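You operate a simulated robot arm through the tools that you are given. There is no shell and no other tool. Be economical: measure what you need, move in short steps, check, and stop when the job is done.

You are at the controls of a simulated two-armed robot. One attempt, no reset.

## Task
Test D-ring 57 with the winch at a pull of 10, then unhook.
Fine: hook on, red lever to LOCK, wind till the pointer shows 10, lever to FREE, hook on the black mat; no other D-ring takes a pull.

The check looks at the end state, three seconds after you hand in, the way a careful person would. Anything else that was tipped, shoved, dropped, spilled or broken makes it a failure.

## Robot
Two 7-joint arms with two-finger parallel grippers on one trunk, on a base that drives. Base frame: it is fixed to the floor where the robot stands at the start and does not move with it; the origin is under the middle of the robot, x ahead of it, y to its left, z up. Readings come in mm, degrees, newtons and seconds.
The left shoulder is at the start at [80, 131, 947], the right one opposite. With the tool pointing down near the work surface each hand reaches from about 400 to 860 mm from the robot's upright axis, wherever it stands, measured 20 degrees to its own side. Places, roughly: black mat by the winch [500, 200, 800]; blue winch [600, 300, 900]; crank of the winch [500, 300, 1000]; left D-ring over the winch [700, 500, 1400]; middle D-ring over the winch [700, 300, 1400]; red lever of the winch [600, 500, 1000]; right D-ring over the winch [700, 200, 1400]. Payload 1.57 kg a hand.
The TCP of each hand is the grasp point between the finger pads, 30 mm short of the fingertips. In the tool frame z runs along the fingers and y along their closing line. The gripper opens to 110 mm. The fingers are 24 mm wide and 12 mm thick; the gripper's body (48 by 112 mm) begins 78 mm behind the TCP.
Orientation is that of the tool frame in the base frame, as a unit quaternion [x, y, z, w]. With the fingers straight down and closing along the base's y, the tool's x points along the base's -x, its y along +y and its z along -z.

## Interface
- The arms move only by the tool send_rows. It takes "left_steps", "right_steps" or both (then of equal length, played together; a hand with none holds still); each is a list of rows, each a list of 7 numbers: the shift along the tool's x, y, z in units of 300 mm (1.0 is 300 mm), then the turn, a rotation vector about the tool's x, y, z in units of 180 degrees (1.0 is 180 degrees), then the finger opening in mm, from 0 to 110. In form: [[x, y, z, ax, ay, az, hand], ...]. A call has 1 to 20 rows; each row is the pose to reach, as a shift and turn from the pose commanded when the call began, along the tool's axes at that moment. A call with a number of a shift or a turn outside -1 to 1 is refused whole. Rows are played at 5 a second. More than 50 mm and 8.6 degrees between two rows, or a gripper value outside its range, and nothing of the call is played. Where a pose cannot be reached the arm comes as near as it can. A force on the tool above 50 N (or 10 N above the force at the start of the call, whichever is more), or a blocked arm, ends the call early, and 0.2 s more pass. The fingers move at their own pace (about 108 mm/s each) and stop on an object; they squeeze with about 31 N. The grip force told is the motor's: it shows also when the fingers shut on nothing. Time passes only in rows, and 0.2 s behind the last, so rows that repeat a pose let the fingers close. The reply holds the time, the measured pose of the TCP, the force on the tool along the base axes, the opening and the grip force, in the units named above and with some noise, with the torque about the TCP (base axes, N m) and any sound that the robot's microphone picked up, and new pictures: "views" is both (left out), scene, wrist or none (wrist: the cameras of the hands that moved).
- Cameras (640 x 400 px; columns grow to the right, rows downward): "scene" is now at [-34.6, 20.9, 1438.7]; the picture's right is [0.29, -0.96, 0.00], its down [-0.42, -0.13, -0.90] and it looks along [0.86, 0.27, -0.43] (base axes); focal length 260 px, centre (320, 200). "left" rides on the left gripper at [70, -16, -141] in its tool frame; the picture's right is [0.23, 0.97, 0.00], its down [-0.86, 0.20, -0.48] and it looks along [-0.47, 0.11, 0.88] (tool axes); focal length 222 px, centre (320, 200). "right" rides on the right gripper at [70, 16, -141] in its tool frame; the picture's right is [-0.23, 0.97, 0.00], its down [-0.86, -0.20, -0.48] and it looks along [-0.47, -0.11, 0.88] (tool axes); focal length 222 px, centre (320, 200).
- base_move(legs): drives the robot by 1 to 6 legs, each [ahead, left, turn to the left] in mm, mm and degrees, along the robot's own axes; the way and the turn of a leg run together, so that a leg with both is an arc; at most 1500 mm and 180 degrees a leg. The arms and the cameras ride along, it lands a little off, and it stops where it bumps. It gives what a move gives, and a new picture of the scene camera.
- head_to(pan, tilt): turns the head with the scene camera to pan (to the left, within 109 degrees either way) and tilt (down, from -29 to 69), counted from straight ahead of the robot. It gives what a move gives, and a new picture of the scene camera.
- pixel_to_xyz(camera, pixels): for up to 12 pixels [column, row] of the newest picture of that camera ("zoom" is the newest enlarged one), the place [x, y, z] in the base frame of the surface seen there, good to about 2 mm, but the place of the scene camera against the robot may be out by one fixed shift of up to 25 mm in any direction. It takes no simulated time.
- enlarge(camera, box): a new picture of the part [left, top, right, bottom] of that camera's present view, enlarged. It takes no simulated time.
- job_done(): hands the job in; it is judged then, once.

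Go step by step. Measure first, check grasps and placings, and put right what went wrong. The budget is 80 turns and 260 pictures, counting those below and the enlarged ones. Unless the task says otherwise, let go and move clear before handing in, and close with one line.

The tools are called after "Emit:" as name(argument=value, ...) on one line, values as JSON. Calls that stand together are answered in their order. send_rows: Moves the arms, as the interface text tells. Its arguments: {"type":"object","properties":{"left_steps":{"type":"array"},"right_steps":{"type":"array"},"views":{"type":"string","enum":["both","scene","wrist","none"]}},"required":[]} The other tools are called the same way: base_move (legs) drives the base; head_to (pan, tilt) turns the head that bears the scene camera; pixel_to_xyz (camera, pixels) gives the place of the surface under pixels of a picture; enlarge (camera, box) takes an enlarged picture of a part of a camera's view; job_done () hands the job in.

At the start:

```text
t: 0.0
left_tool_pos: [288.5, 422.7, 999.3]
left_orientation: [0.0, 1.0, 0.0, -0.001]
left_contact_force: [-0.9, -1.0, 0.6]
left_moment: [0.0, -0.02, -0.02]
left_opening: 109.9
left_gripper_force: 0.1
right_tool_pos: [511.1, 35.9, 999.2]
right_orientation: [0.0, 1.0, 0.0, 0.0]
right_contact_force: [-1.1, -0.8, 0.2]
right_moment: [0.0, 0.04, -0.02]
right_opening: 109.9
right_gripper_force: 0.1
robot x, y, heading: [3.5, -1.0, -0.1]
head pan, tilt: [17.1, 25.7]
```

scene: 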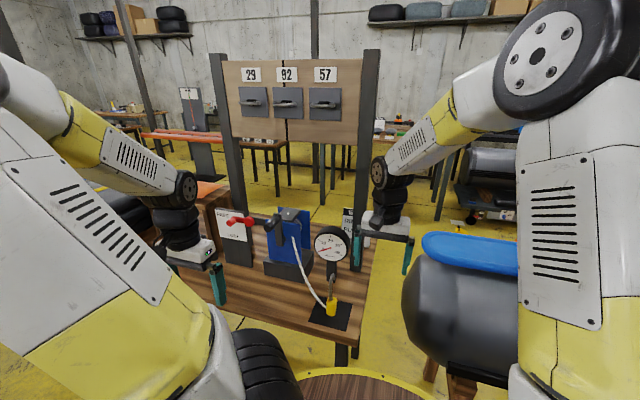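
right: 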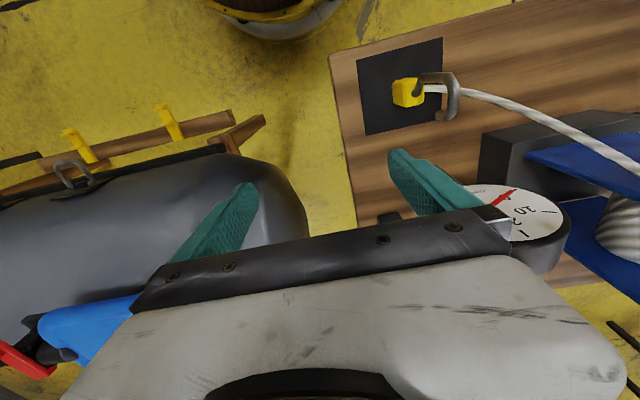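
left: 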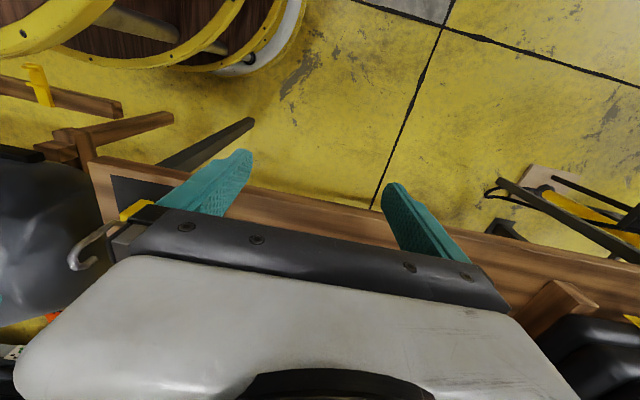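

The scene shows the D-rings 29, 92, 57 (57 at right, ~(325,104)), the winch with red lever at (240,220), gauge at (331,243), hook with yellow block at (331,303). I'll enlarge these.

Emit:
enlarge(camera="scene", box=[210, 190, 390, 340])

Emit:
enlarge(camera="scene", box=[220, 50, 380, 150])

Emit:
enlarge(camera="right", box=[330, 30, 640, 280])

Emit:
pixel_to_xyz(camera="scene", pixels=[[325, 104], [325, 96], [288, 104], [252, 103], [331, 243], [331, 308], [331, 285], [240, 220], [270, 222], [278, 232], [345, 315], [280, 270]])

Emit:
pixel_to_xyz(camera="right", pixels=[[405, 92], [422, 85], [450, 90], [450, 115], [435, 75], [400, 110], [370, 120], [430, 50], [480, 95], [530, 215]])

```text
2.67 times, centred on (300, 265) of scene
```

zoom: 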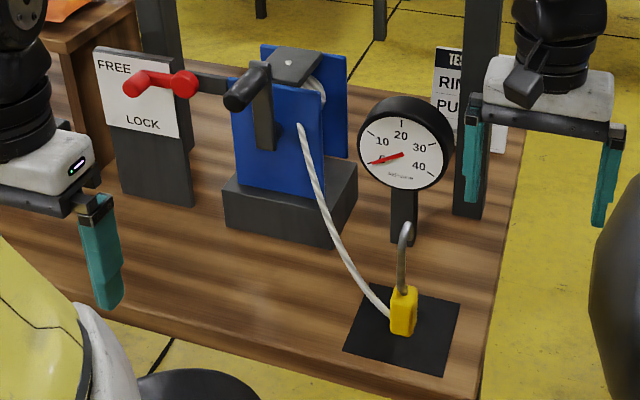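

```text
4.00 times, centred on (300, 100) of scene
```

zoom: 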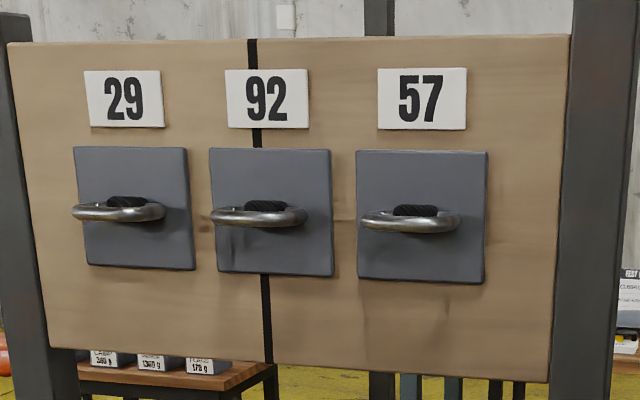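

```text
1.60 times, centred on (485, 155) of right
```

zoom: 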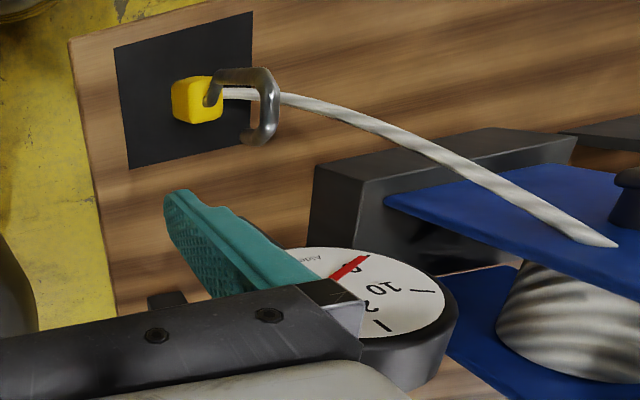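

```text
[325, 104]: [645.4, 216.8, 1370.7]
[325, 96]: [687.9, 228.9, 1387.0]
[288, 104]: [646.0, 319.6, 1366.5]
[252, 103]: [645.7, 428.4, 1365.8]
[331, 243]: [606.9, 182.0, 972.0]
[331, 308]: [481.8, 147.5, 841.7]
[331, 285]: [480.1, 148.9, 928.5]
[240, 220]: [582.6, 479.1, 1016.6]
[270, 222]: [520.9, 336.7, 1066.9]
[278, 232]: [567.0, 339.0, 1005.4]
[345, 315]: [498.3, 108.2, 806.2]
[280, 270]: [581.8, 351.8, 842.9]
```

```text
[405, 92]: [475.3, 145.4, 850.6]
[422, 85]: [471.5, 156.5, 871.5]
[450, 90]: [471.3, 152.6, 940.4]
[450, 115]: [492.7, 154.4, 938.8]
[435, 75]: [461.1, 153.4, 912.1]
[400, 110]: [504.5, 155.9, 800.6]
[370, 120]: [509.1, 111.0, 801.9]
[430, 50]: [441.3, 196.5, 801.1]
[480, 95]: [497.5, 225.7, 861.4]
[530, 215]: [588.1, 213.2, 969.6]
```

The hook stands in the yellow block at about (478,147,840) with its tip facing the board (+x). I'll look closer at the sign, lever, and crank.

Emit:
enlarge(camera="scene", box=[324, 200, 374, 240])

Emit:
enlarge(camera="scene", box=[210, 195, 310, 260])

Emit:
enlarge(camera="scene", box=[300, 260, 364, 335])

```text
10.00 times, centred on (349, 220) of scene
```

zoom: 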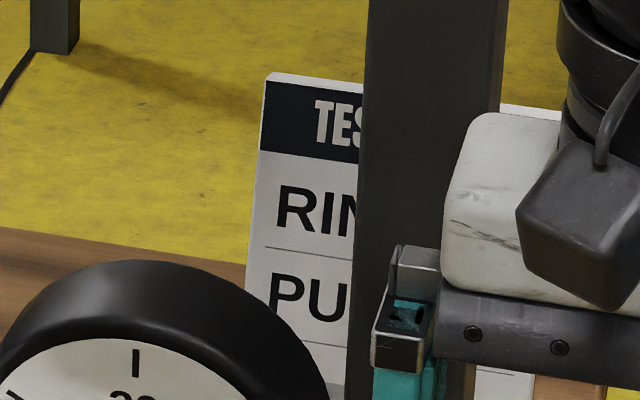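

```text
6.15 times, centred on (260, 228) of scene
```

zoom: 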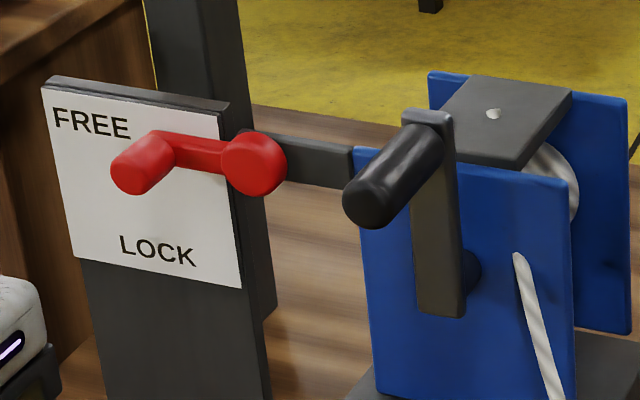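

```text
5.33 times, centred on (332, 298) of scene
```

zoom: 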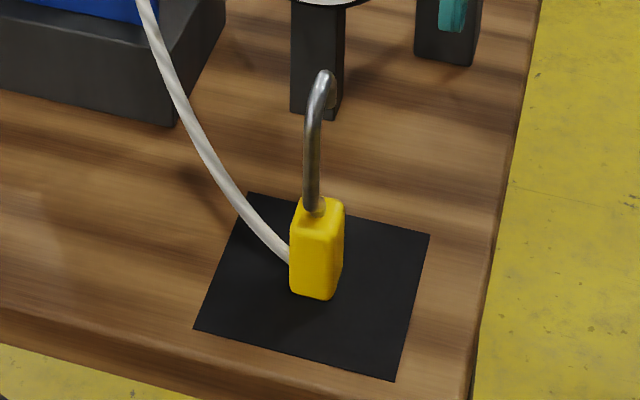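

The lever stands at FREE (pivot on the right, knob to the left), and the crank handle is up. Before backing the base up I'll check what's around it.

Emit:
head_to(pan=17, tilt=60)

Emit:
pixel_to_xyz(camera="left", pixels=[[250, 20], [100, 20], [40, 30], [270, 30]])

```text
t: 1.0
left_tool_pos: [289.7, 423.1, 1000.1]
left_orientation: [0.0, 1.0, -0.001, 0.0]
left_contact_force: [-0.1, -0.4, -0.1]
left_moment: [-0.01, -0.05, 0.0]
left_opening: 110.0
left_gripper_force: 0.1
right_tool_pos: [510.1, 35.6, 999.7]
right_orientation: [0.001, 1.0, 0.0, 0.0]
right_contact_force: [-0.4, -0.9, 0.2]
right_moment: [-0.01, 0.01, -0.01]
right_opening: 110.2
right_gripper_force: 0.1
robot x, y, heading: [3.2, 0.7, -0.0]
head pan, tilt: [17.0, 60.0]
```

scene: 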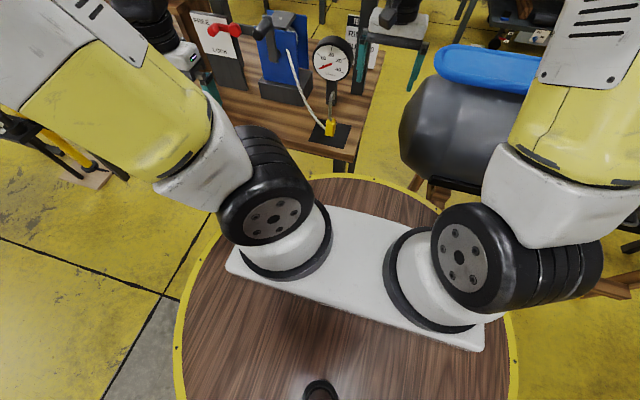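

```text
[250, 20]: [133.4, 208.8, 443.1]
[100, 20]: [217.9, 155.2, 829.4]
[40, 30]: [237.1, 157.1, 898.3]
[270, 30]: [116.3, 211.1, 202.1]
```

The disc is the robot's own base; the black tank at right is near the right hand, so I'll measure it before moving.

Emit:
pixel_to_xyz(camera="right", pixels=[[100, 230], [150, 200], [280, 190], [230, 160], [70, 170], [120, 300], [30, 360], [170, 120], [345, 140], [335, 60]])

Emit:
head_to(pan=109, tilt=45)

Emit:
head_to(pan=-109, tilt=45)

```text
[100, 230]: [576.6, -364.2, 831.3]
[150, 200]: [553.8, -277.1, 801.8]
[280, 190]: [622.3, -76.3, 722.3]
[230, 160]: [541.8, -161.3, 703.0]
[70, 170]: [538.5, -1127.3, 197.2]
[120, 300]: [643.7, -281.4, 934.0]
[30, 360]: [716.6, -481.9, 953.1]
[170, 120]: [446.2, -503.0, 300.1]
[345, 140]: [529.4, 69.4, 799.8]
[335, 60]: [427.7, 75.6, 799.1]
```

```text
t: 2.7
left_tool_pos: [287.3, 422.8, 1000.2]
left_orientation: [0.0, 1.0, 0.0, 0.0]
left_contact_force: [-0.6, 0.6, -0.1]
left_moment: [0.03, 0.0, 0.0]
left_opening: 110.2
left_gripper_force: 0.1
right_tool_pos: [510.6, 35.8, 999.8]
right_orientation: [0.0, 1.0, 0.0, 0.001]
right_contact_force: [0.4, 0.6, -0.4]
right_moment: [0.0, -0.01, -0.01]
right_opening: 110.1
right_gripper_force: 0.1
robot x, y, heading: [-0.7, -0.4, -0.0]
head pan, tilt: [108.9, 45.0]
```

scene: 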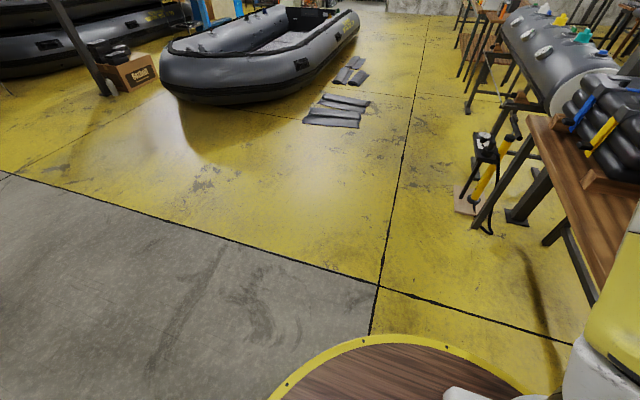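

```text
t: 5.8
left_tool_pos: [287.4, 423.4, 1000.8]
left_orientation: [0.0, 1.0, 0.0, 0.0]
left_contact_force: [1.2, 0.8, -0.7]
left_moment: [-0.02, -0.03, -0.04]
left_opening: 110.0
left_gripper_force: 0.0
right_tool_pos: [510.8, 34.8, 999.9]
right_orientation: [0.0, 1.0, 0.0, 0.0]
right_contact_force: [-0.4, 0.6, 0.4]
right_moment: [0.01, -0.02, 0.03]
right_opening: 110.1
right_gripper_force: 0.0
robot x, y, heading: [-0.2, 0.4, -0.1]
head pan, tilt: [-108.9, 45.0]
```

scene: 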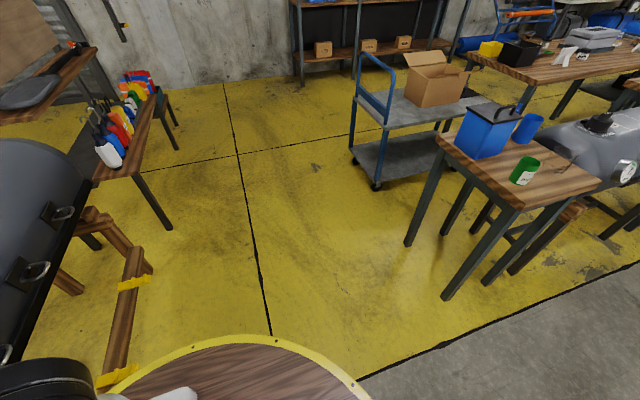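

Space behind is clear. Backing up 150 mm.

Emit:
base_move(legs=[[-150, 0, 0]])

Emit:
head_to(pan=17, tilt=20)

```text
t: 7.2
left_tool_pos: [137.7, 421.5, 999.6]
left_orientation: [0.001, 1.0, 0.0, 0.0]
left_contact_force: [0.5, -0.3, -0.5]
left_moment: [-0.02, 0.04, -0.01]
left_opening: 110.1
left_gripper_force: 0.0
right_tool_pos: [359.0, 34.5, 998.8]
right_orientation: [0.002, 1.0, -0.001, -0.001]
right_contact_force: [-0.5, 0.5, 0.2]
right_moment: [0.01, 0.01, -0.02]
right_opening: 110.1
right_gripper_force: 0.2
robot x, y, heading: [-153.3, 1.0, -0.3]
head pan, tilt: [-108.9, 45.0]
```

scene: 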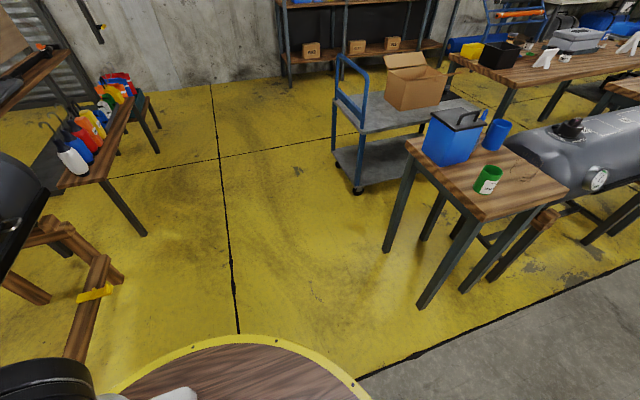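

```text
t: 9.2
left_tool_pos: [137.8, 422.4, 999.7]
left_orientation: [0.001, 1.0, 0.0, 0.0]
left_contact_force: [0.4, 0.5, -0.1]
left_moment: [0.01, -0.02, 0.0]
left_opening: 109.9
left_gripper_force: 0.1
right_tool_pos: [358.7, 34.4, 1000.6]
right_orientation: [0.001, 1.0, -0.001, 0.0]
right_contact_force: [0.2, 0.8, 0.1]
right_moment: [0.0, 0.02, 0.0]
right_opening: 109.8
right_gripper_force: 0.0
robot x, y, heading: [-153.7, 2.2, -0.5]
head pan, tilt: [17.0, 20.0]
```

scene: 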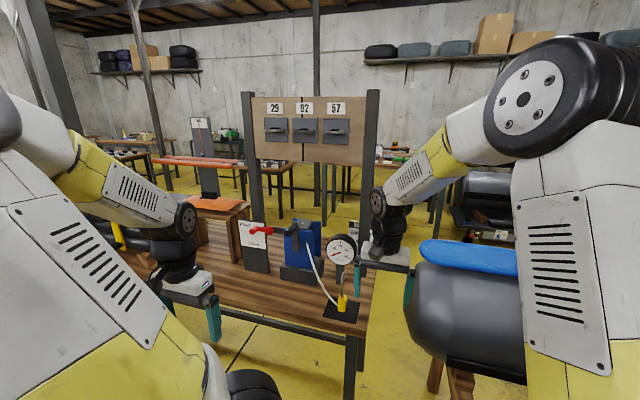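

Moving the left hand to a pitched (30° below horizontal) pose facing the hook, and the right hand up and out of the way.

Emit:
send_rows(left_steps=[[-0.082, -0.082, 0.0185, 0, -0.037, 0, 110], [-0.164, -0.164, 0.037, 0, -0.074, 0, 110], [-0.247, -0.247, 0.0557, 0, -0.111, 0, 110], [-0.329, -0.329, 0.074, 0, -0.148, 0, 110], [-0.411, -0.411, 0.093, 0, -0.185, 0, 110], [-0.493, -0.493, 0.111, 0, -0.222, 0, 110], [-0.576, -0.576, 0.13, 0, -0.259, 0, 110], [-0.658, -0.658, 0.148, 0, -0.296, 0, 110], [-0.74, -0.74, 0.167, 0, -0.3333, 0, 110], [-0.74, -0.74, 0.167, 0, -0.3333, 0, 110]], right_steps=[[0, -0.03, -0.055, 0, 0, 0, 100], [0, -0.06, -0.11, 0, 0, 0, 80], [0, -0.09, -0.165, 0, 0, 0, 60], [0, -0.12, -0.22, 0, 0, 0, 40], [0, -0.15, -0.275, 0, 0, 0, 20], [0, -0.18, -0.33, 0, 0, 0, 10], [0, -0.21, -0.385, 0, 0, 0, 10], [0, -0.24, -0.44, 0, 0, 0, 10], [0, -0.27, -0.5, 0, 0, 0, 10], [0, -0.27, -0.5, 0, 0, 0, 10]])

```text
t: 11.4
left_tool_pos: [420.5, 213.6, 946.5]
left_orientation: [0.002, 0.866, -0.001, 0.499]
left_contact_force: [-1.0, -0.5, -0.4]
left_moment: [-0.01, 0.03, 0.0]
left_opening: 110.1
left_gripper_force: 0.0
left hand out of reach, approached as far as the arm can: row 4, 5, 6, 7, 8, 9, 10
right_tool_pos: [357.7, -47.1, 1150.7]
right_orientation: [0.002, 1.0, 0.0, 0.001]
right_contact_force: [-0.6, 0.0, -0.3]
right_moment: [-0.01, -0.01, 0.01]
right_opening: 9.9
right_gripper_force: 0.1
robot x, y, heading: [-154.1, -0.6, -0.4]
head pan, tilt: [17.0, 20.0]
```

scene: 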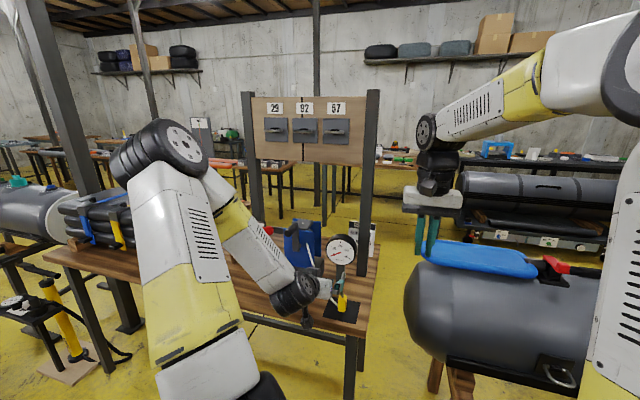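
right: 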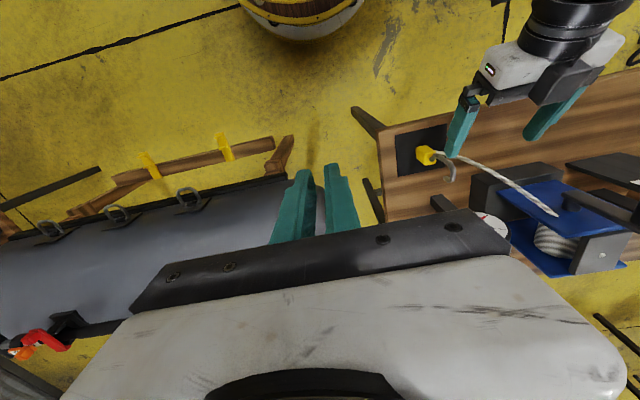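
left: 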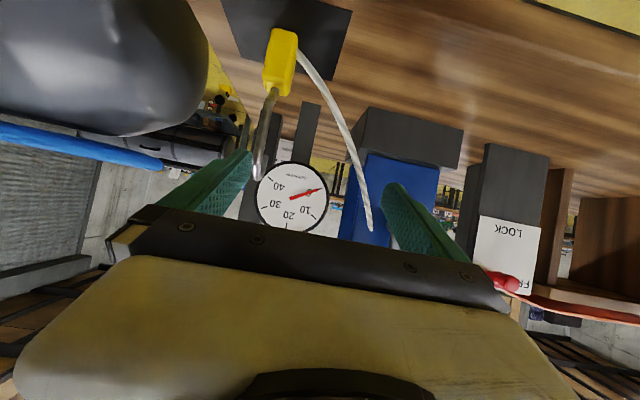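

The left arm is folded too tightly there (stopped at x 420); I'll back the base a further 90 mm to give room.

Emit:
base_move(legs=[[-90, 0, 0.4]])

Emit:
send_rows(left_steps=[[0, 0, 0, 0, 0, 0, 110]])

Emit:
pixel_to_xyz(camera="left", pixels=[[280, 62], [292, 40], [270, 100], [260, 150], [292, 190], [500, 290], [245, 150]])

```text
t: 12.6
left_tool_pos: [325.5, 218.6, 946.0]
left_orientation: [-0.002, 0.866, 0.001, 0.5]
left_contact_force: [-0.1, 0.2, 0.1]
left_moment: [-0.04, 0.01, 0.02]
left_opening: 110.1
left_gripper_force: 0.1
right_tool_pos: [266.8, -43.6, 1149.7]
right_orientation: [-0.002, 1.0, 0.001, 0.0]
right_contact_force: [-0.4, 0.8, 0.6]
right_moment: [0.0, 0.02, 0.05]
right_opening: 9.9
right_gripper_force: 0.1
robot x, y, heading: [-246.0, 4.1, 0.4]
head pan, tilt: [17.0, 20.0]
```

scene: 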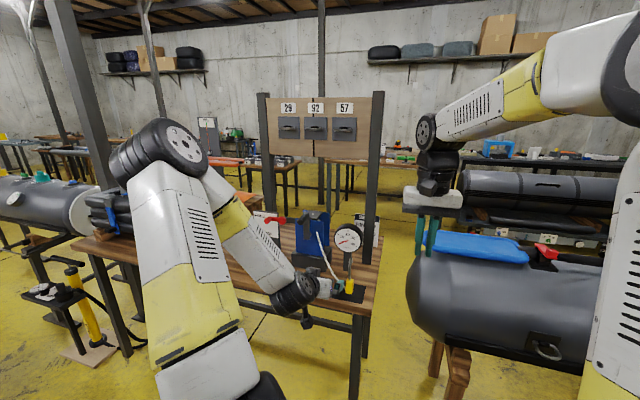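

```text
t: 12.9
left_tool_pos: [326.7, 219.1, 946.7]
left_orientation: [-0.002, 0.867, 0.001, 0.499]
left_contact_force: [0.2, 0.2, 0.3]
left_moment: [0.03, 0.05, -0.03]
left_opening: 110.2
left_gripper_force: 0.1
right_tool_pos: [266.3, -42.6, 1150.3]
right_orientation: [-0.002, 1.0, 0.0, 0.0]
right_contact_force: [-0.1, -0.2, 0.3]
right_moment: [0.01, -0.01, 0.0]
right_opening: 10.0
right_gripper_force: 0.0
robot x, y, heading: [-241.5, 2.2, 0.3]
head pan, tilt: [17.0, 20.0]
```

scene: 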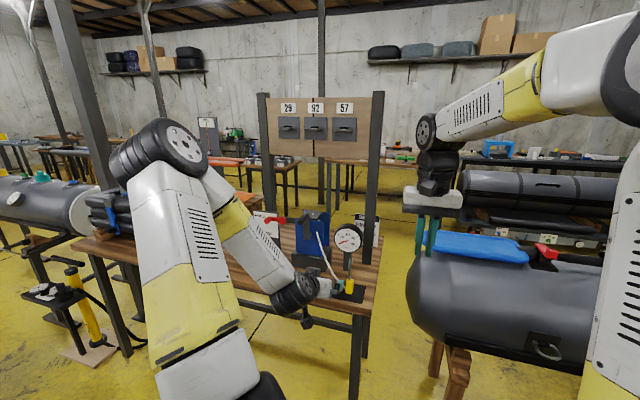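
left: 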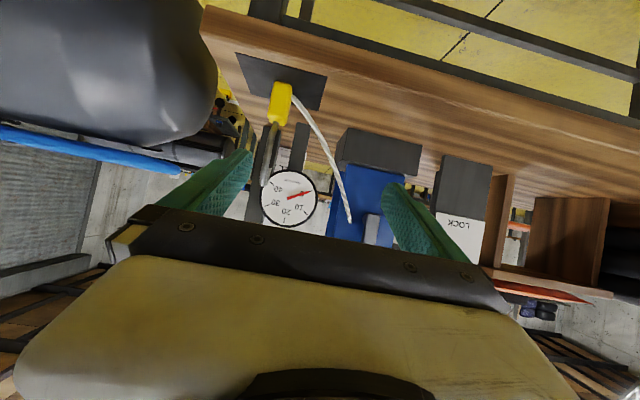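

```text
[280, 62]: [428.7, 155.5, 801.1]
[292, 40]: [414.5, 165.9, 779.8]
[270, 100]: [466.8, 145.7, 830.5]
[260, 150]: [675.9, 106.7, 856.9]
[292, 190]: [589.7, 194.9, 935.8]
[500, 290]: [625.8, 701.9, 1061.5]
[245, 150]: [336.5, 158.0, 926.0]
```

Now the left camera sees the hook well (yellow block at (280,100)); measuring it.

Emit:
enlarge(camera="left", box=[220, 40, 380, 220])

Emit:
pixel_to_xyz(camera="left", pixels=[[280, 85], [274, 110], [285, 110], [290, 90], [275, 90], [280, 122], [272, 140], [266, 160], [264, 180], [302, 102]])

```text
2.22 times, centred on (300, 130) of left
```

zoom: 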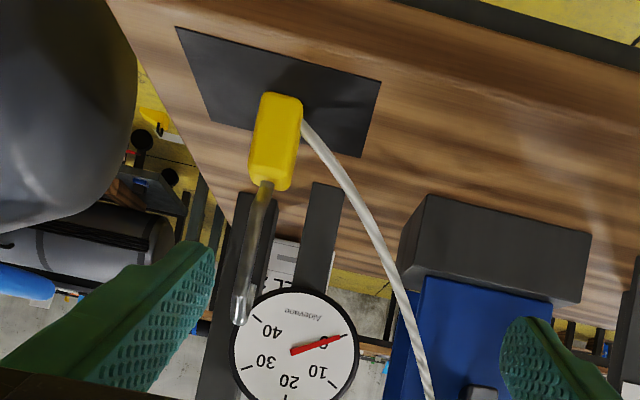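

```text
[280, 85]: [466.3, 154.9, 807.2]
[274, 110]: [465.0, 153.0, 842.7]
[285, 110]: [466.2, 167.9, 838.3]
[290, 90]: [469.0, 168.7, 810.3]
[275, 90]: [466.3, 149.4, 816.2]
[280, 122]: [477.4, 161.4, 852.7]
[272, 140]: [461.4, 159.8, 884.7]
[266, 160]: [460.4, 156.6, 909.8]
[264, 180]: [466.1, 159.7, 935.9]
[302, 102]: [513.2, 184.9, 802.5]
```

Block spans y 148–169, front x≈466, z 801–855. First stage of the approach: lateral alignment, stopping 100 mm short.

Emit:
send_rows(left_steps=[[0.02, -0.1, 0.06, 0, 0, 0, 90], [0.04, -0.203, 0.13, 0, 0, 0, 70], [0.059, -0.203, 0.26, 0, 0, 0, 70], [0.059, -0.203, 0.26, 0, 0, 0, 70]], views="wrist")

```text
t: 13.9
left_tool_pos: [385.4, 158.1, 892.9]
left_orientation: [-0.003, 0.866, 0.002, 0.5]
left_contact_force: [-0.1, -0.1, -0.1]
left_moment: [-0.01, -0.02, 0.01]
left_opening: 70.0
left_gripper_force: 0.1
right_tool_pos: [267.2, -43.1, 1150.3]
right_orientation: [-0.003, 1.0, 0.0, 0.001]
right_contact_force: [0.2, 0.5, -0.4]
right_moment: [-0.01, 0.0, 0.0]
right_opening: 10.0
right_gripper_force: 0.0
robot x, y, heading: [-244.5, 0.9, 0.1]
head pan, tilt: [17.0, 20.0]
```

left: 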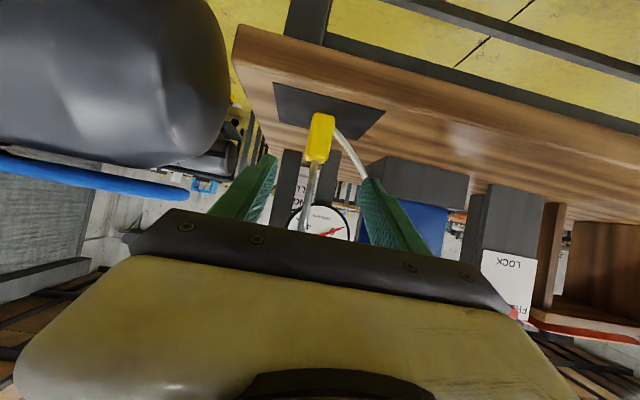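

Aligned as commanded. Rechecking the block position from here before advancing.

Emit:
pixel_to_xyz(camera="left", pixels=[[313, 145], [327, 145], [320, 120], [320, 155], [310, 180], [333, 120], [309, 130]])

Emit:
enlarge(camera="left", box=[240, 80, 400, 240])

```text
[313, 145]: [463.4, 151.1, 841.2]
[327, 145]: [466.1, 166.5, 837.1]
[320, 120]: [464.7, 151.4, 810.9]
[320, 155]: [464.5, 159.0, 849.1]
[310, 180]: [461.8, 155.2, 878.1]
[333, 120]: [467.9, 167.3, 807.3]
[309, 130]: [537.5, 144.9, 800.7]
```

```text
2.50 times, centred on (320, 160) of left
```

zoom: 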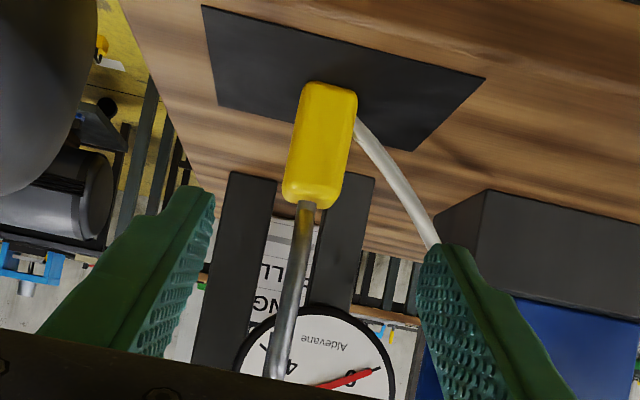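

Block confirmed. Advance 100 mm along the fingers and close.

Emit:
send_rows(left_steps=[[0, 0, 0.11, 0, 0, 0, 70], [0, 0, 0.22, 0, 0, 0, 70], [0, 0, 0.335, 0, 0, 0, 70], [0, 0, 0.335, 0, 0, 0, 40], [0, 0, 0.335, 0, 0, 0, 10], [0, 0, 0.335, 0, 0, 0, 0], [0, 0, 0.335, 0, 0, 0, 0]])

```text
t: 15.6
left_tool_pos: [475.0, 159.0, 842.6]
left_orientation: [-0.002, 0.866, 0.001, 0.499]
left_contact_force: [0.8, -0.3, -0.5]
left_moment: [0.01, -0.1, 0.02]
left_opening: 25.9
left_gripper_force: 30.5
right_tool_pos: [266.3, -42.4, 1151.0]
right_orientation: [-0.002, 1.0, 0.0, 0.0]
right_contact_force: [1.3, 0.2, 0.0]
right_moment: [-0.01, -0.01, 0.01]
right_opening: 10.0
right_gripper_force: 0.0
robot x, y, heading: [-244.1, -5.4, 0.0]
head pan, tilt: [17.0, 20.0]
```

scene: 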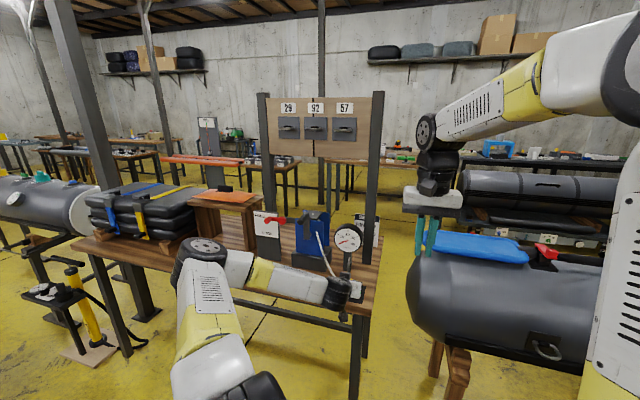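
left: 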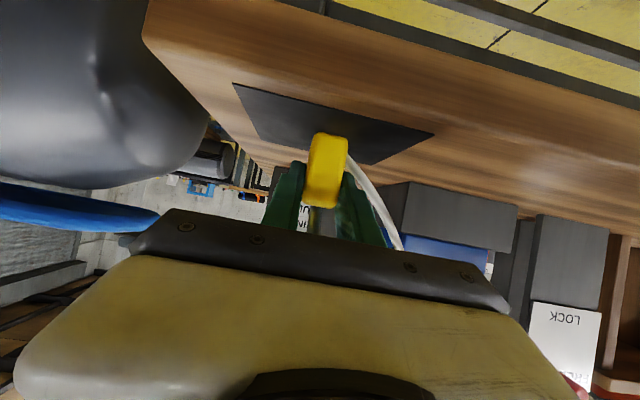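

Grip is firm (26 mm, 30 N). Lifting the hook straight up 300 mm and bringing the right hand's camera up to look at ring 57.

Emit:
send_rows(left_steps=[[-0.1, 0, -0.058, 0, 0, 0, 0], [-0.2, 0, -0.115, 0, 0, 0, 0], [-0.32, 0, -0.185, 0, 0, 0, 0], [-0.43, 0, -0.248, 0, 0, 0, 0], [-0.54, 0, -0.312, 0, 0, 0, 0], [-0.65, 0, -0.375, 0, 0, 0, 0], [-0.76, 0, -0.439, 0, 0, 0, 0], [-0.866, 0, -0.5, 0, 0, 0, 0]], right_steps=[[0, 0, -0.11, 0, -0.0417, 0, 10], [0, 0, -0.22, 0, -0.083, 0, 10], [0, 0, -0.33, 0, -0.125, 0, 10], [0, 0, -0.45, 0, -0.167, 0, 10], [0, 0, -0.56, 0, -0.208, 0, 10], [0, 0, -0.68, 0, -0.25, 0, 10], [0, 0, -0.79, 0, -0.292, 0, 10], [0, 0, -0.9, 0, -0.3333, 0, 10]])

```text
t: 17.4
left_tool_pos: [473.0, 157.8, 1139.7]
left_orientation: [-0.002, 0.866, 0.001, 0.5]
left_contact_force: [0.4, -0.3, -1.5]
left_moment: [-0.02, -0.01, -0.04]
left_opening: 25.6
left_gripper_force: 30.8
right_tool_pos: [265.4, -42.5, 1420.8]
right_orientation: [-0.001, 0.866, 0.001, 0.5]
right_contact_force: [-0.4, -1.1, -0.2]
right_moment: [0.0, -0.01, -0.01]
right_opening: 10.1
right_gripper_force: 0.0
robot x, y, heading: [-246.4, 0.8, 0.6]
head pan, tilt: [17.0, 20.0]
```

scene: 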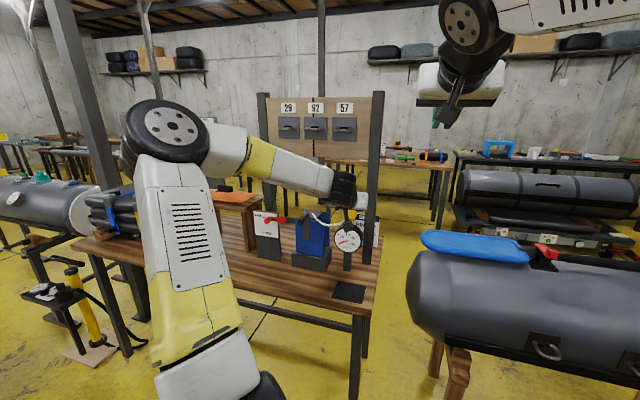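
right: 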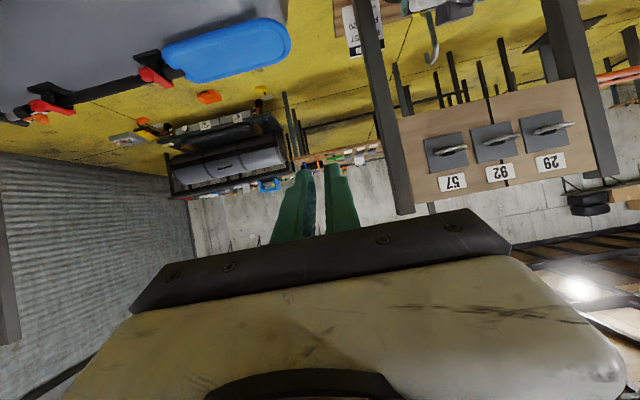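
left: 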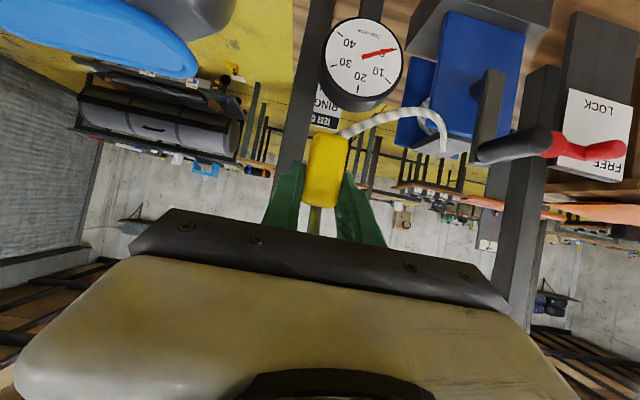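

The right camera sees ring 57 at (447,150) and the hook at (432,40). Enlarging to measure both.

Emit:
enlarge(camera="right", box=[410, 100, 510, 200])

Emit:
enlarge(camera="right", box=[340, 0, 480, 80])

Emit:
pixel_to_xyz(camera="right", pixels=[[432, 152], [440, 153], [450, 152], [458, 149], [463, 147], [447, 148], [452, 147], [440, 165], [432, 60], [437, 52], [432, 25], [430, 14]])

```text
4.00 times, centred on (460, 150) of right
```

zoom: 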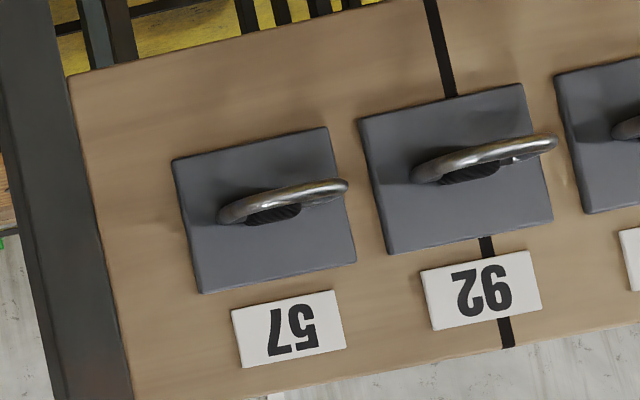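

```text
4.57 times, centred on (410, 40) of right
```

zoom: 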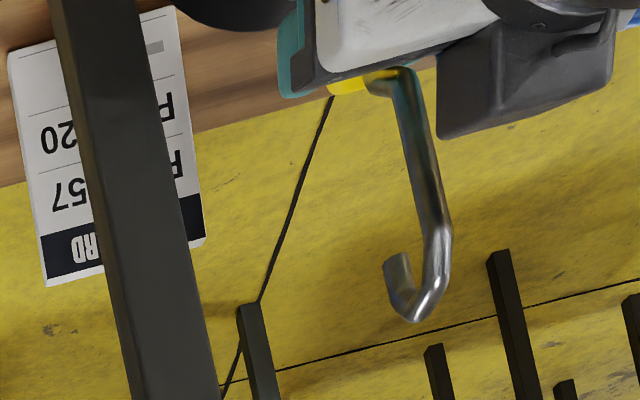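

```text
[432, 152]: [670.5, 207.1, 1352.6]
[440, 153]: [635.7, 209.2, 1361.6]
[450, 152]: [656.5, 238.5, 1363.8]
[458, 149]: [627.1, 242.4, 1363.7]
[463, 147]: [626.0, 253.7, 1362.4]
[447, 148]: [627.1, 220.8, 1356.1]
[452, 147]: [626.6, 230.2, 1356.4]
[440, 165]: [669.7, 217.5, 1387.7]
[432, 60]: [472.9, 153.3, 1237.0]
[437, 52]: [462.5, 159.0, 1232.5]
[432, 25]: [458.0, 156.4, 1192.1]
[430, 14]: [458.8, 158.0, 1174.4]
```

The hook is held upright. The card behind the post appears to read "PULL 20"; I'll check that, but the task explicitly says 10. Measuring hook and ring in more detail.

Emit:
pixel_to_xyz(camera="zoom", pixels=[[398, 262], [395, 285], [405, 310], [425, 310], [440, 270], [443, 235], [425, 180], [410, 110], [435, 250], [408, 300]])

Emit:
enlarge(camera="right", box=[430, 135, 470, 160])

Emit:
pixel_to_xyz(camera="zoom", pixels=[[100, 290], [140, 270], [220, 240], [300, 215], [400, 200], [500, 190], [560, 190], [220, 300], [320, 280], [430, 250], [300, 260], [200, 320]])

Emit:
enlarge(camera="left", box=[300, 60, 380, 140])

```text
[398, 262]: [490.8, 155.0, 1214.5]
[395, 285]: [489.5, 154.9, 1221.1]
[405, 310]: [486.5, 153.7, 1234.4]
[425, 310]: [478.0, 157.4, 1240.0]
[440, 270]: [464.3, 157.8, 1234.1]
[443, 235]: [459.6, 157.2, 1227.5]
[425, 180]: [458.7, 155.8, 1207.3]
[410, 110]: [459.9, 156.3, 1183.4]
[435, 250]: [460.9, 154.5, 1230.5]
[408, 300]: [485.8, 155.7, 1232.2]
```

```text
16.00 times, centred on (450, 148) of right
```

zoom: 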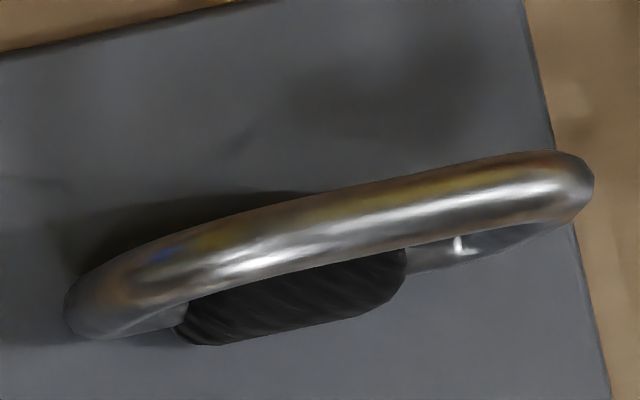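

```text
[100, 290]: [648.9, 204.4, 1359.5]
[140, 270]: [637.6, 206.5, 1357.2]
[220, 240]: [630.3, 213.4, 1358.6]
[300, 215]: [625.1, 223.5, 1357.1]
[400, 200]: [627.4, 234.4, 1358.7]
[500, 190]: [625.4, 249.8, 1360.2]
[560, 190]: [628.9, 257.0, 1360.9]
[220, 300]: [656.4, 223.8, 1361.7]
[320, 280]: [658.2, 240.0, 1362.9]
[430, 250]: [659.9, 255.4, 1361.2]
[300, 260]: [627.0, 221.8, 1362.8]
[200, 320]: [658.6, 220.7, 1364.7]
```

```text
5.00 times, centred on (340, 100) of left
```

zoom: 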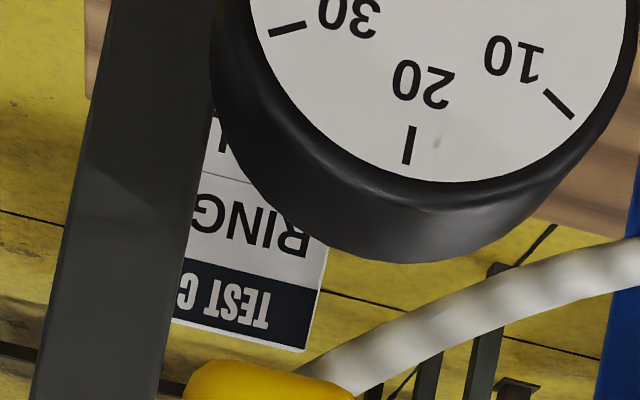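

Ring 57: front bar x 626–636, y≈234, z≈1358, webbing behind at x≈656; hook tip centre ≈(494,156), tip bottom z≈1213. Raising the hook 172 mm and shifting +78 in y at the same x.

Emit:
send_rows(left_steps=[[-0.1, 0.052, -0.057, 0, 0, 0, 0], [-0.2, 0.104, -0.115, 0, 0, 0, 0], [-0.3, 0.156, -0.172, 0, 0, 0, 0], [-0.4, 0.208, -0.23, 0, 0, 0, 0], [-0.4965, 0.26, -0.2867, 0, 0, 0, 0], [-0.4965, 0.26, -0.2867, 0, 0, 0, 0]], right_steps=[[0, 0, 0, 0, 0, 0, 10], [0, 0, 0, 0, 0, 0, 10], [0, 0, 0, 0, 0, 0, 10], [0, 0, 0, 0, 0, 0, 10], [0, 0, 0, 0, 0, 0, 10], [0, 0, 0, 0, 0, 0, 10]])

```text
t: 18.8
left_tool_pos: [471.2, 236.5, 1309.3]
left_orientation: [-0.002, 0.866, 0.001, 0.499]
left_contact_force: [-0.3, -1.3, -1.3]
left_moment: [-0.01, 0.01, 0.01]
left_opening: 25.4
left_gripper_force: 31.2
right_tool_pos: [265.6, -43.4, 1419.6]
right_orientation: [-0.002, 0.866, 0.001, 0.5]
right_contact_force: [-0.5, -0.2, 0.3]
right_moment: [-0.01, -0.02, 0.03]
right_opening: 10.1
right_gripper_force: 0.2
robot x, y, heading: [-244.3, -0.8, 0.5]
head pan, tilt: [17.0, 20.0]
```

scene: 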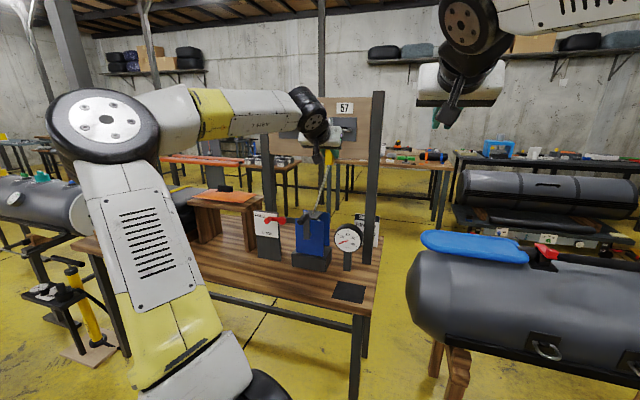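
right: 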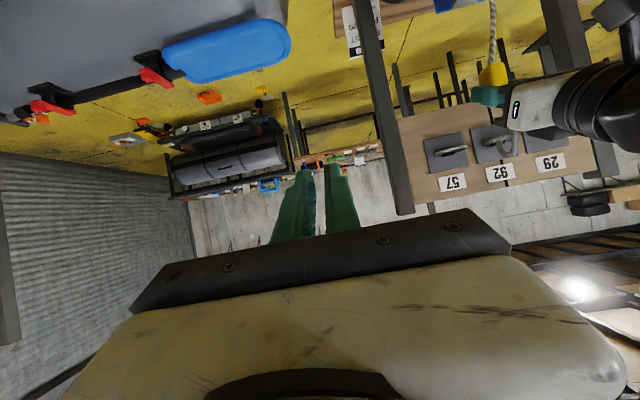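
left: 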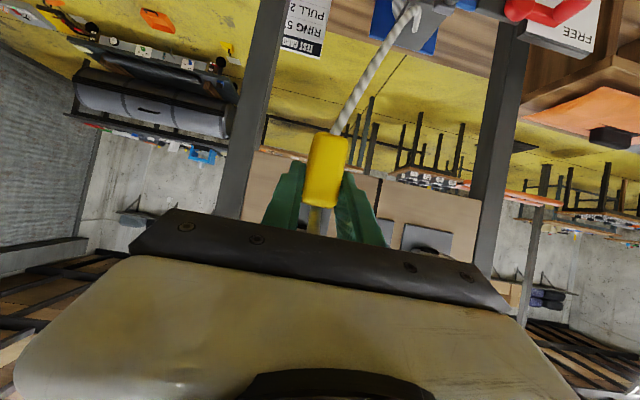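

Hook is up. Measuring the tip from the right camera (~(507,145)) and reading the card from the left camera.

Emit:
enlarge(camera="left", box=[270, 0, 350, 60])

Emit:
enlarge(camera="right", box=[470, 90, 550, 170])

Emit:
pixel_to_xyz(camera="right", pixels=[[503, 144], [504, 148], [507, 154], [513, 155], [516, 145], [516, 130]])

```text
6.67 times, centred on (310, 30) of left
```

zoom: 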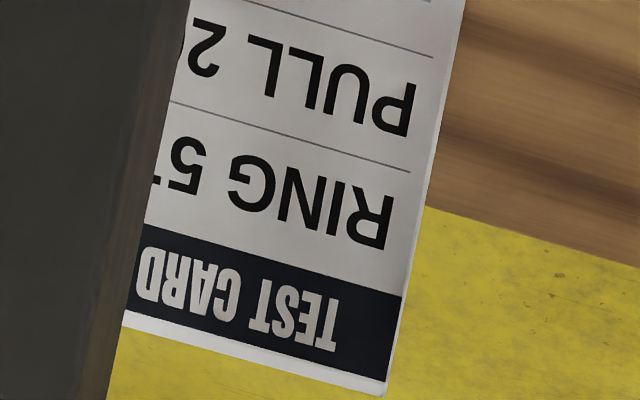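

```text
5.00 times, centred on (510, 130) of right
```

zoom: 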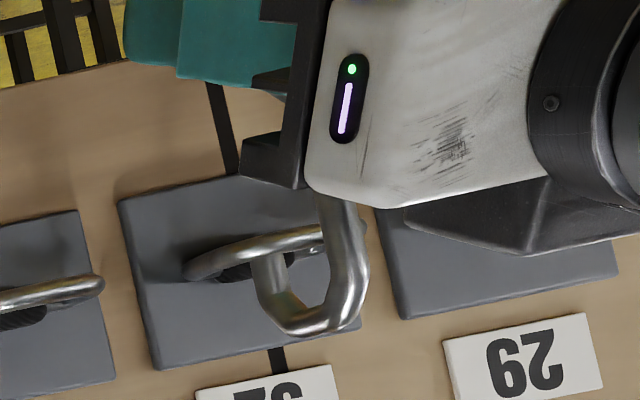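

```text
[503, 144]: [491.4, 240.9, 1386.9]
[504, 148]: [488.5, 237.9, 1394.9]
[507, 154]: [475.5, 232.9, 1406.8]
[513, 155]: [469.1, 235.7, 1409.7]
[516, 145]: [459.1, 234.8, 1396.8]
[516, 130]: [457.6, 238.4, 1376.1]
```

The card reads ring 57, PULL 20, conflicting with the job's 10; I follow the job given (10) and will report it. Moving the hook forward 110 mm at this height to check reach.

Emit:
send_rows(left_steps=[[-0.06, 0, 0.104, 0, 0, 0, 0], [-0.12, -0.005, 0.208, 0, 0, 0, 0], [-0.183, -0.01, 0.3175, 0, 0, 0, 0], [-0.183, -0.01, 0.3175, 0, 0, 0, 0]], right_steps=[[0, 0, 0, 0, 0, 0, 10], [0, 0, 0, 0, 0, 0, 10], [0, 0, 0, 0, 0, 0, 10], [0, 0, 0, 0, 0, 0, 10]])

Emit:
enlarge(camera="right", box=[420, 100, 500, 180])

```text
t: 19.8
left_tool_pos: [546.4, 235.3, 1312.4]
left_orientation: [-0.001, 0.866, 0.0, 0.499]
left_contact_force: [-0.5, 0.1, -1.2]
left_moment: [0.0, 0.0, 0.0]
left_opening: 25.5
left_gripper_force: 31.3
left hand out of reach, approached as far as the arm can: row 3, 4
right_tool_pos: [265.3, -41.6, 1420.2]
right_orientation: [-0.002, 0.866, 0.001, 0.5]
right_contact_force: [0.3, 0.0, 0.4]
right_moment: [0.0, 0.0, 0.0]
right_opening: 9.8
right_gripper_force: 0.1
robot x, y, heading: [-244.7, -0.4, -0.1]
head pan, tilt: [17.0, 20.0]
```

scene: 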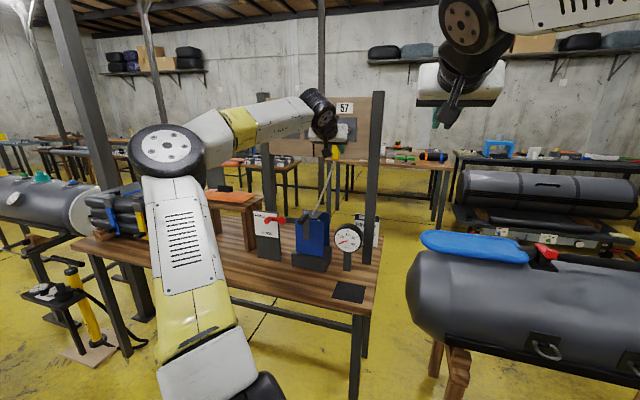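
right: 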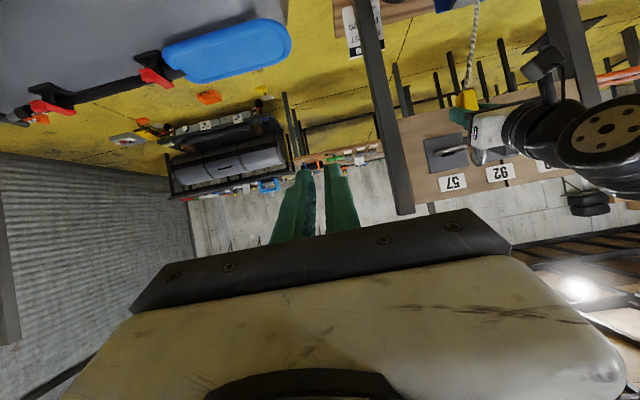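
left: 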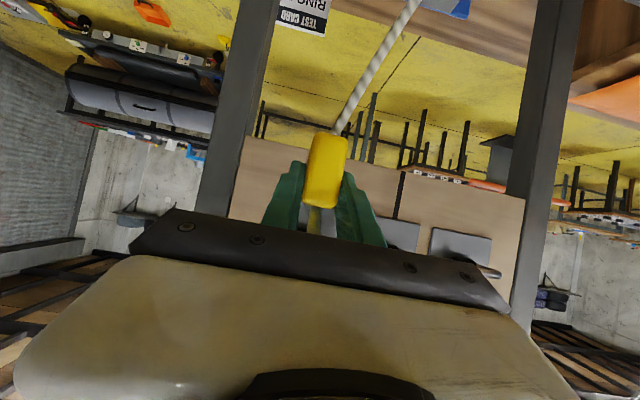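

```text
5.00 times, centred on (460, 140) of right
```

zoom: 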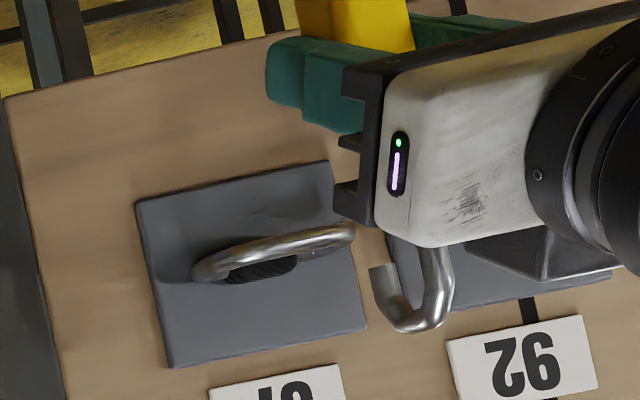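

Reach runs out at x 546. I'll pull the hook back 90 mm, then drive the base forward 110 mm.

Emit:
send_rows(left_steps=[[0.05, 0, -0.087, 0, 0, 0, 0], [0.1, 0, -0.173, 0, 0, 0, 0], [0.15, 0, -0.26, 0, 0, 0, 0], [0.15, 0, -0.26, 0, 0, 0, 0]], views="none")

Emit:
base_move(legs=[[110, 0, 0]])

Emit:
send_rows(left_steps=[[0, 0, 0, 0, 0, 0, 0]], right_steps=[[0, 0, 0, 0, 0, 0, 10]], views="wrist")

Emit:
enlarge(camera="right", box=[440, 70, 580, 180])

```text
t: 20.8
left_tool_pos: [456.9, 235.0, 1315.4]
left_orientation: [-0.002, 0.866, 0.001, 0.5]
left_contact_force: [0.2, -0.5, -0.3]
left_moment: [-0.02, -0.02, 0.01]
left_opening: 25.7
left_gripper_force: 30.6
right_tool_pos: [264.8, -43.6, 1420.7]
right_orientation: [-0.002, 0.866, 0.001, 0.5]
right_contact_force: [1.2, 0.6, -0.1]
right_moment: [-0.01, -0.01, 0.02]
right_opening: 10.0
right_gripper_force: 0.0
robot x, y, heading: [-243.8, 1.5, 0.2]
head pan, tilt: [17.0, 20.0]
```

```text
t: 21.9
left_tool_pos: [566.5, 235.2, 1314.3]
left_orientation: [-0.002, 0.867, 0.001, 0.499]
left_contact_force: [-0.1, 0.0, -1.4]
left_moment: [-0.02, 0.03, 0.02]
left_opening: 25.6
left_gripper_force: 30.8
right_tool_pos: [374.9, -42.6, 1421.5]
right_orientation: [-0.003, 0.866, 0.002, 0.5]
right_contact_force: [0.0, 0.1, 0.8]
right_moment: [0.0, 0.02, 0.02]
right_opening: 9.9
right_gripper_force: 0.0
robot x, y, heading: [-136.8, -0.3, 0.1]
head pan, tilt: [17.0, 20.0]
```

scene: 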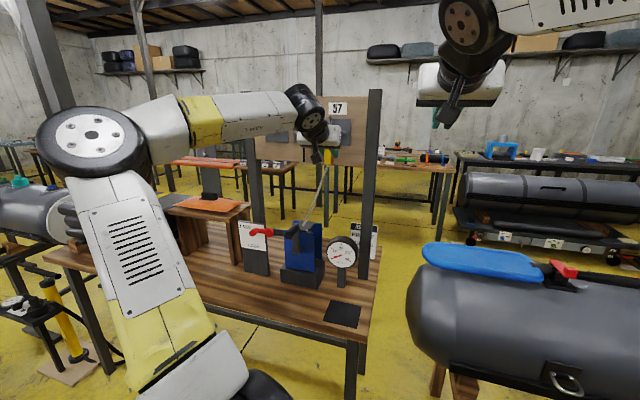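

```text
t: 22.3
left_tool_pos: [566.4, 235.7, 1314.7]
left_orientation: [-0.003, 0.867, 0.002, 0.499]
left_contact_force: [0.0, 0.0, -1.9]
left_moment: [0.0, -0.02, 0.01]
left_opening: 25.9
left_gripper_force: 30.9
right_tool_pos: [374.8, -43.3, 1420.6]
right_orientation: [-0.002, 0.866, 0.001, 0.5]
right_contact_force: [0.6, 0.1, 0.7]
right_moment: [-0.02, 0.01, 0.01]
right_opening: 10.1
right_gripper_force: 0.1
robot x, y, heading: [-138.2, -2.7, 0.0]
head pan, tilt: [17.0, 20.0]
```

right: 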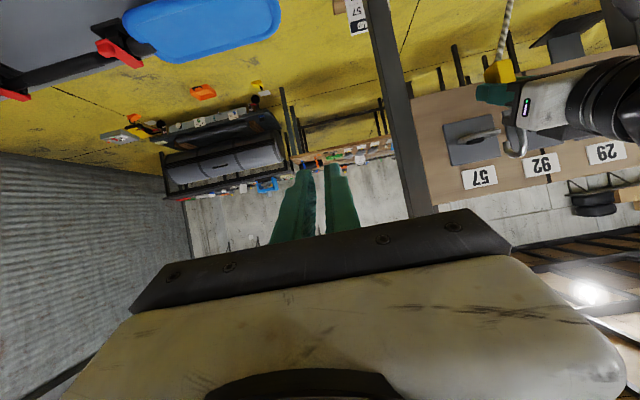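
left: 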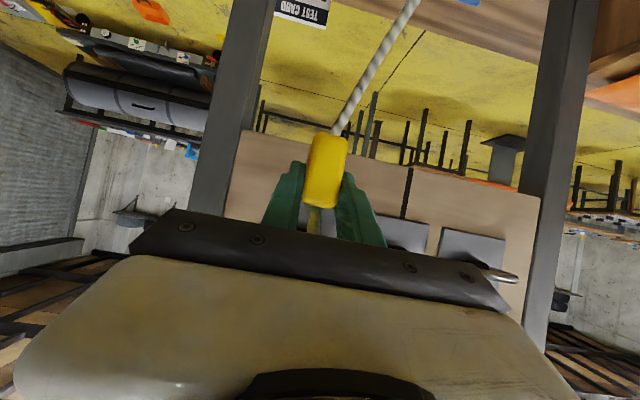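

```text
3.64 times, centred on (510, 125) of right
```

zoom: 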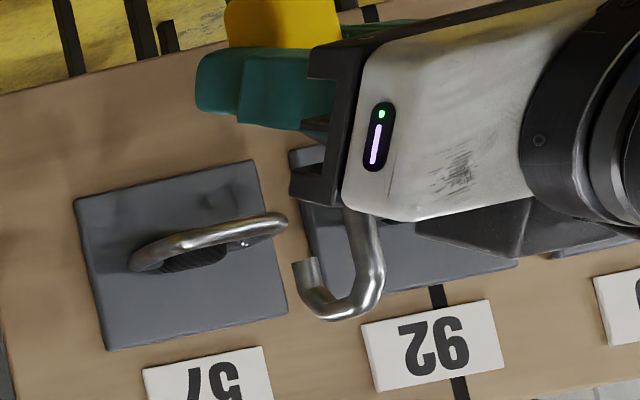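

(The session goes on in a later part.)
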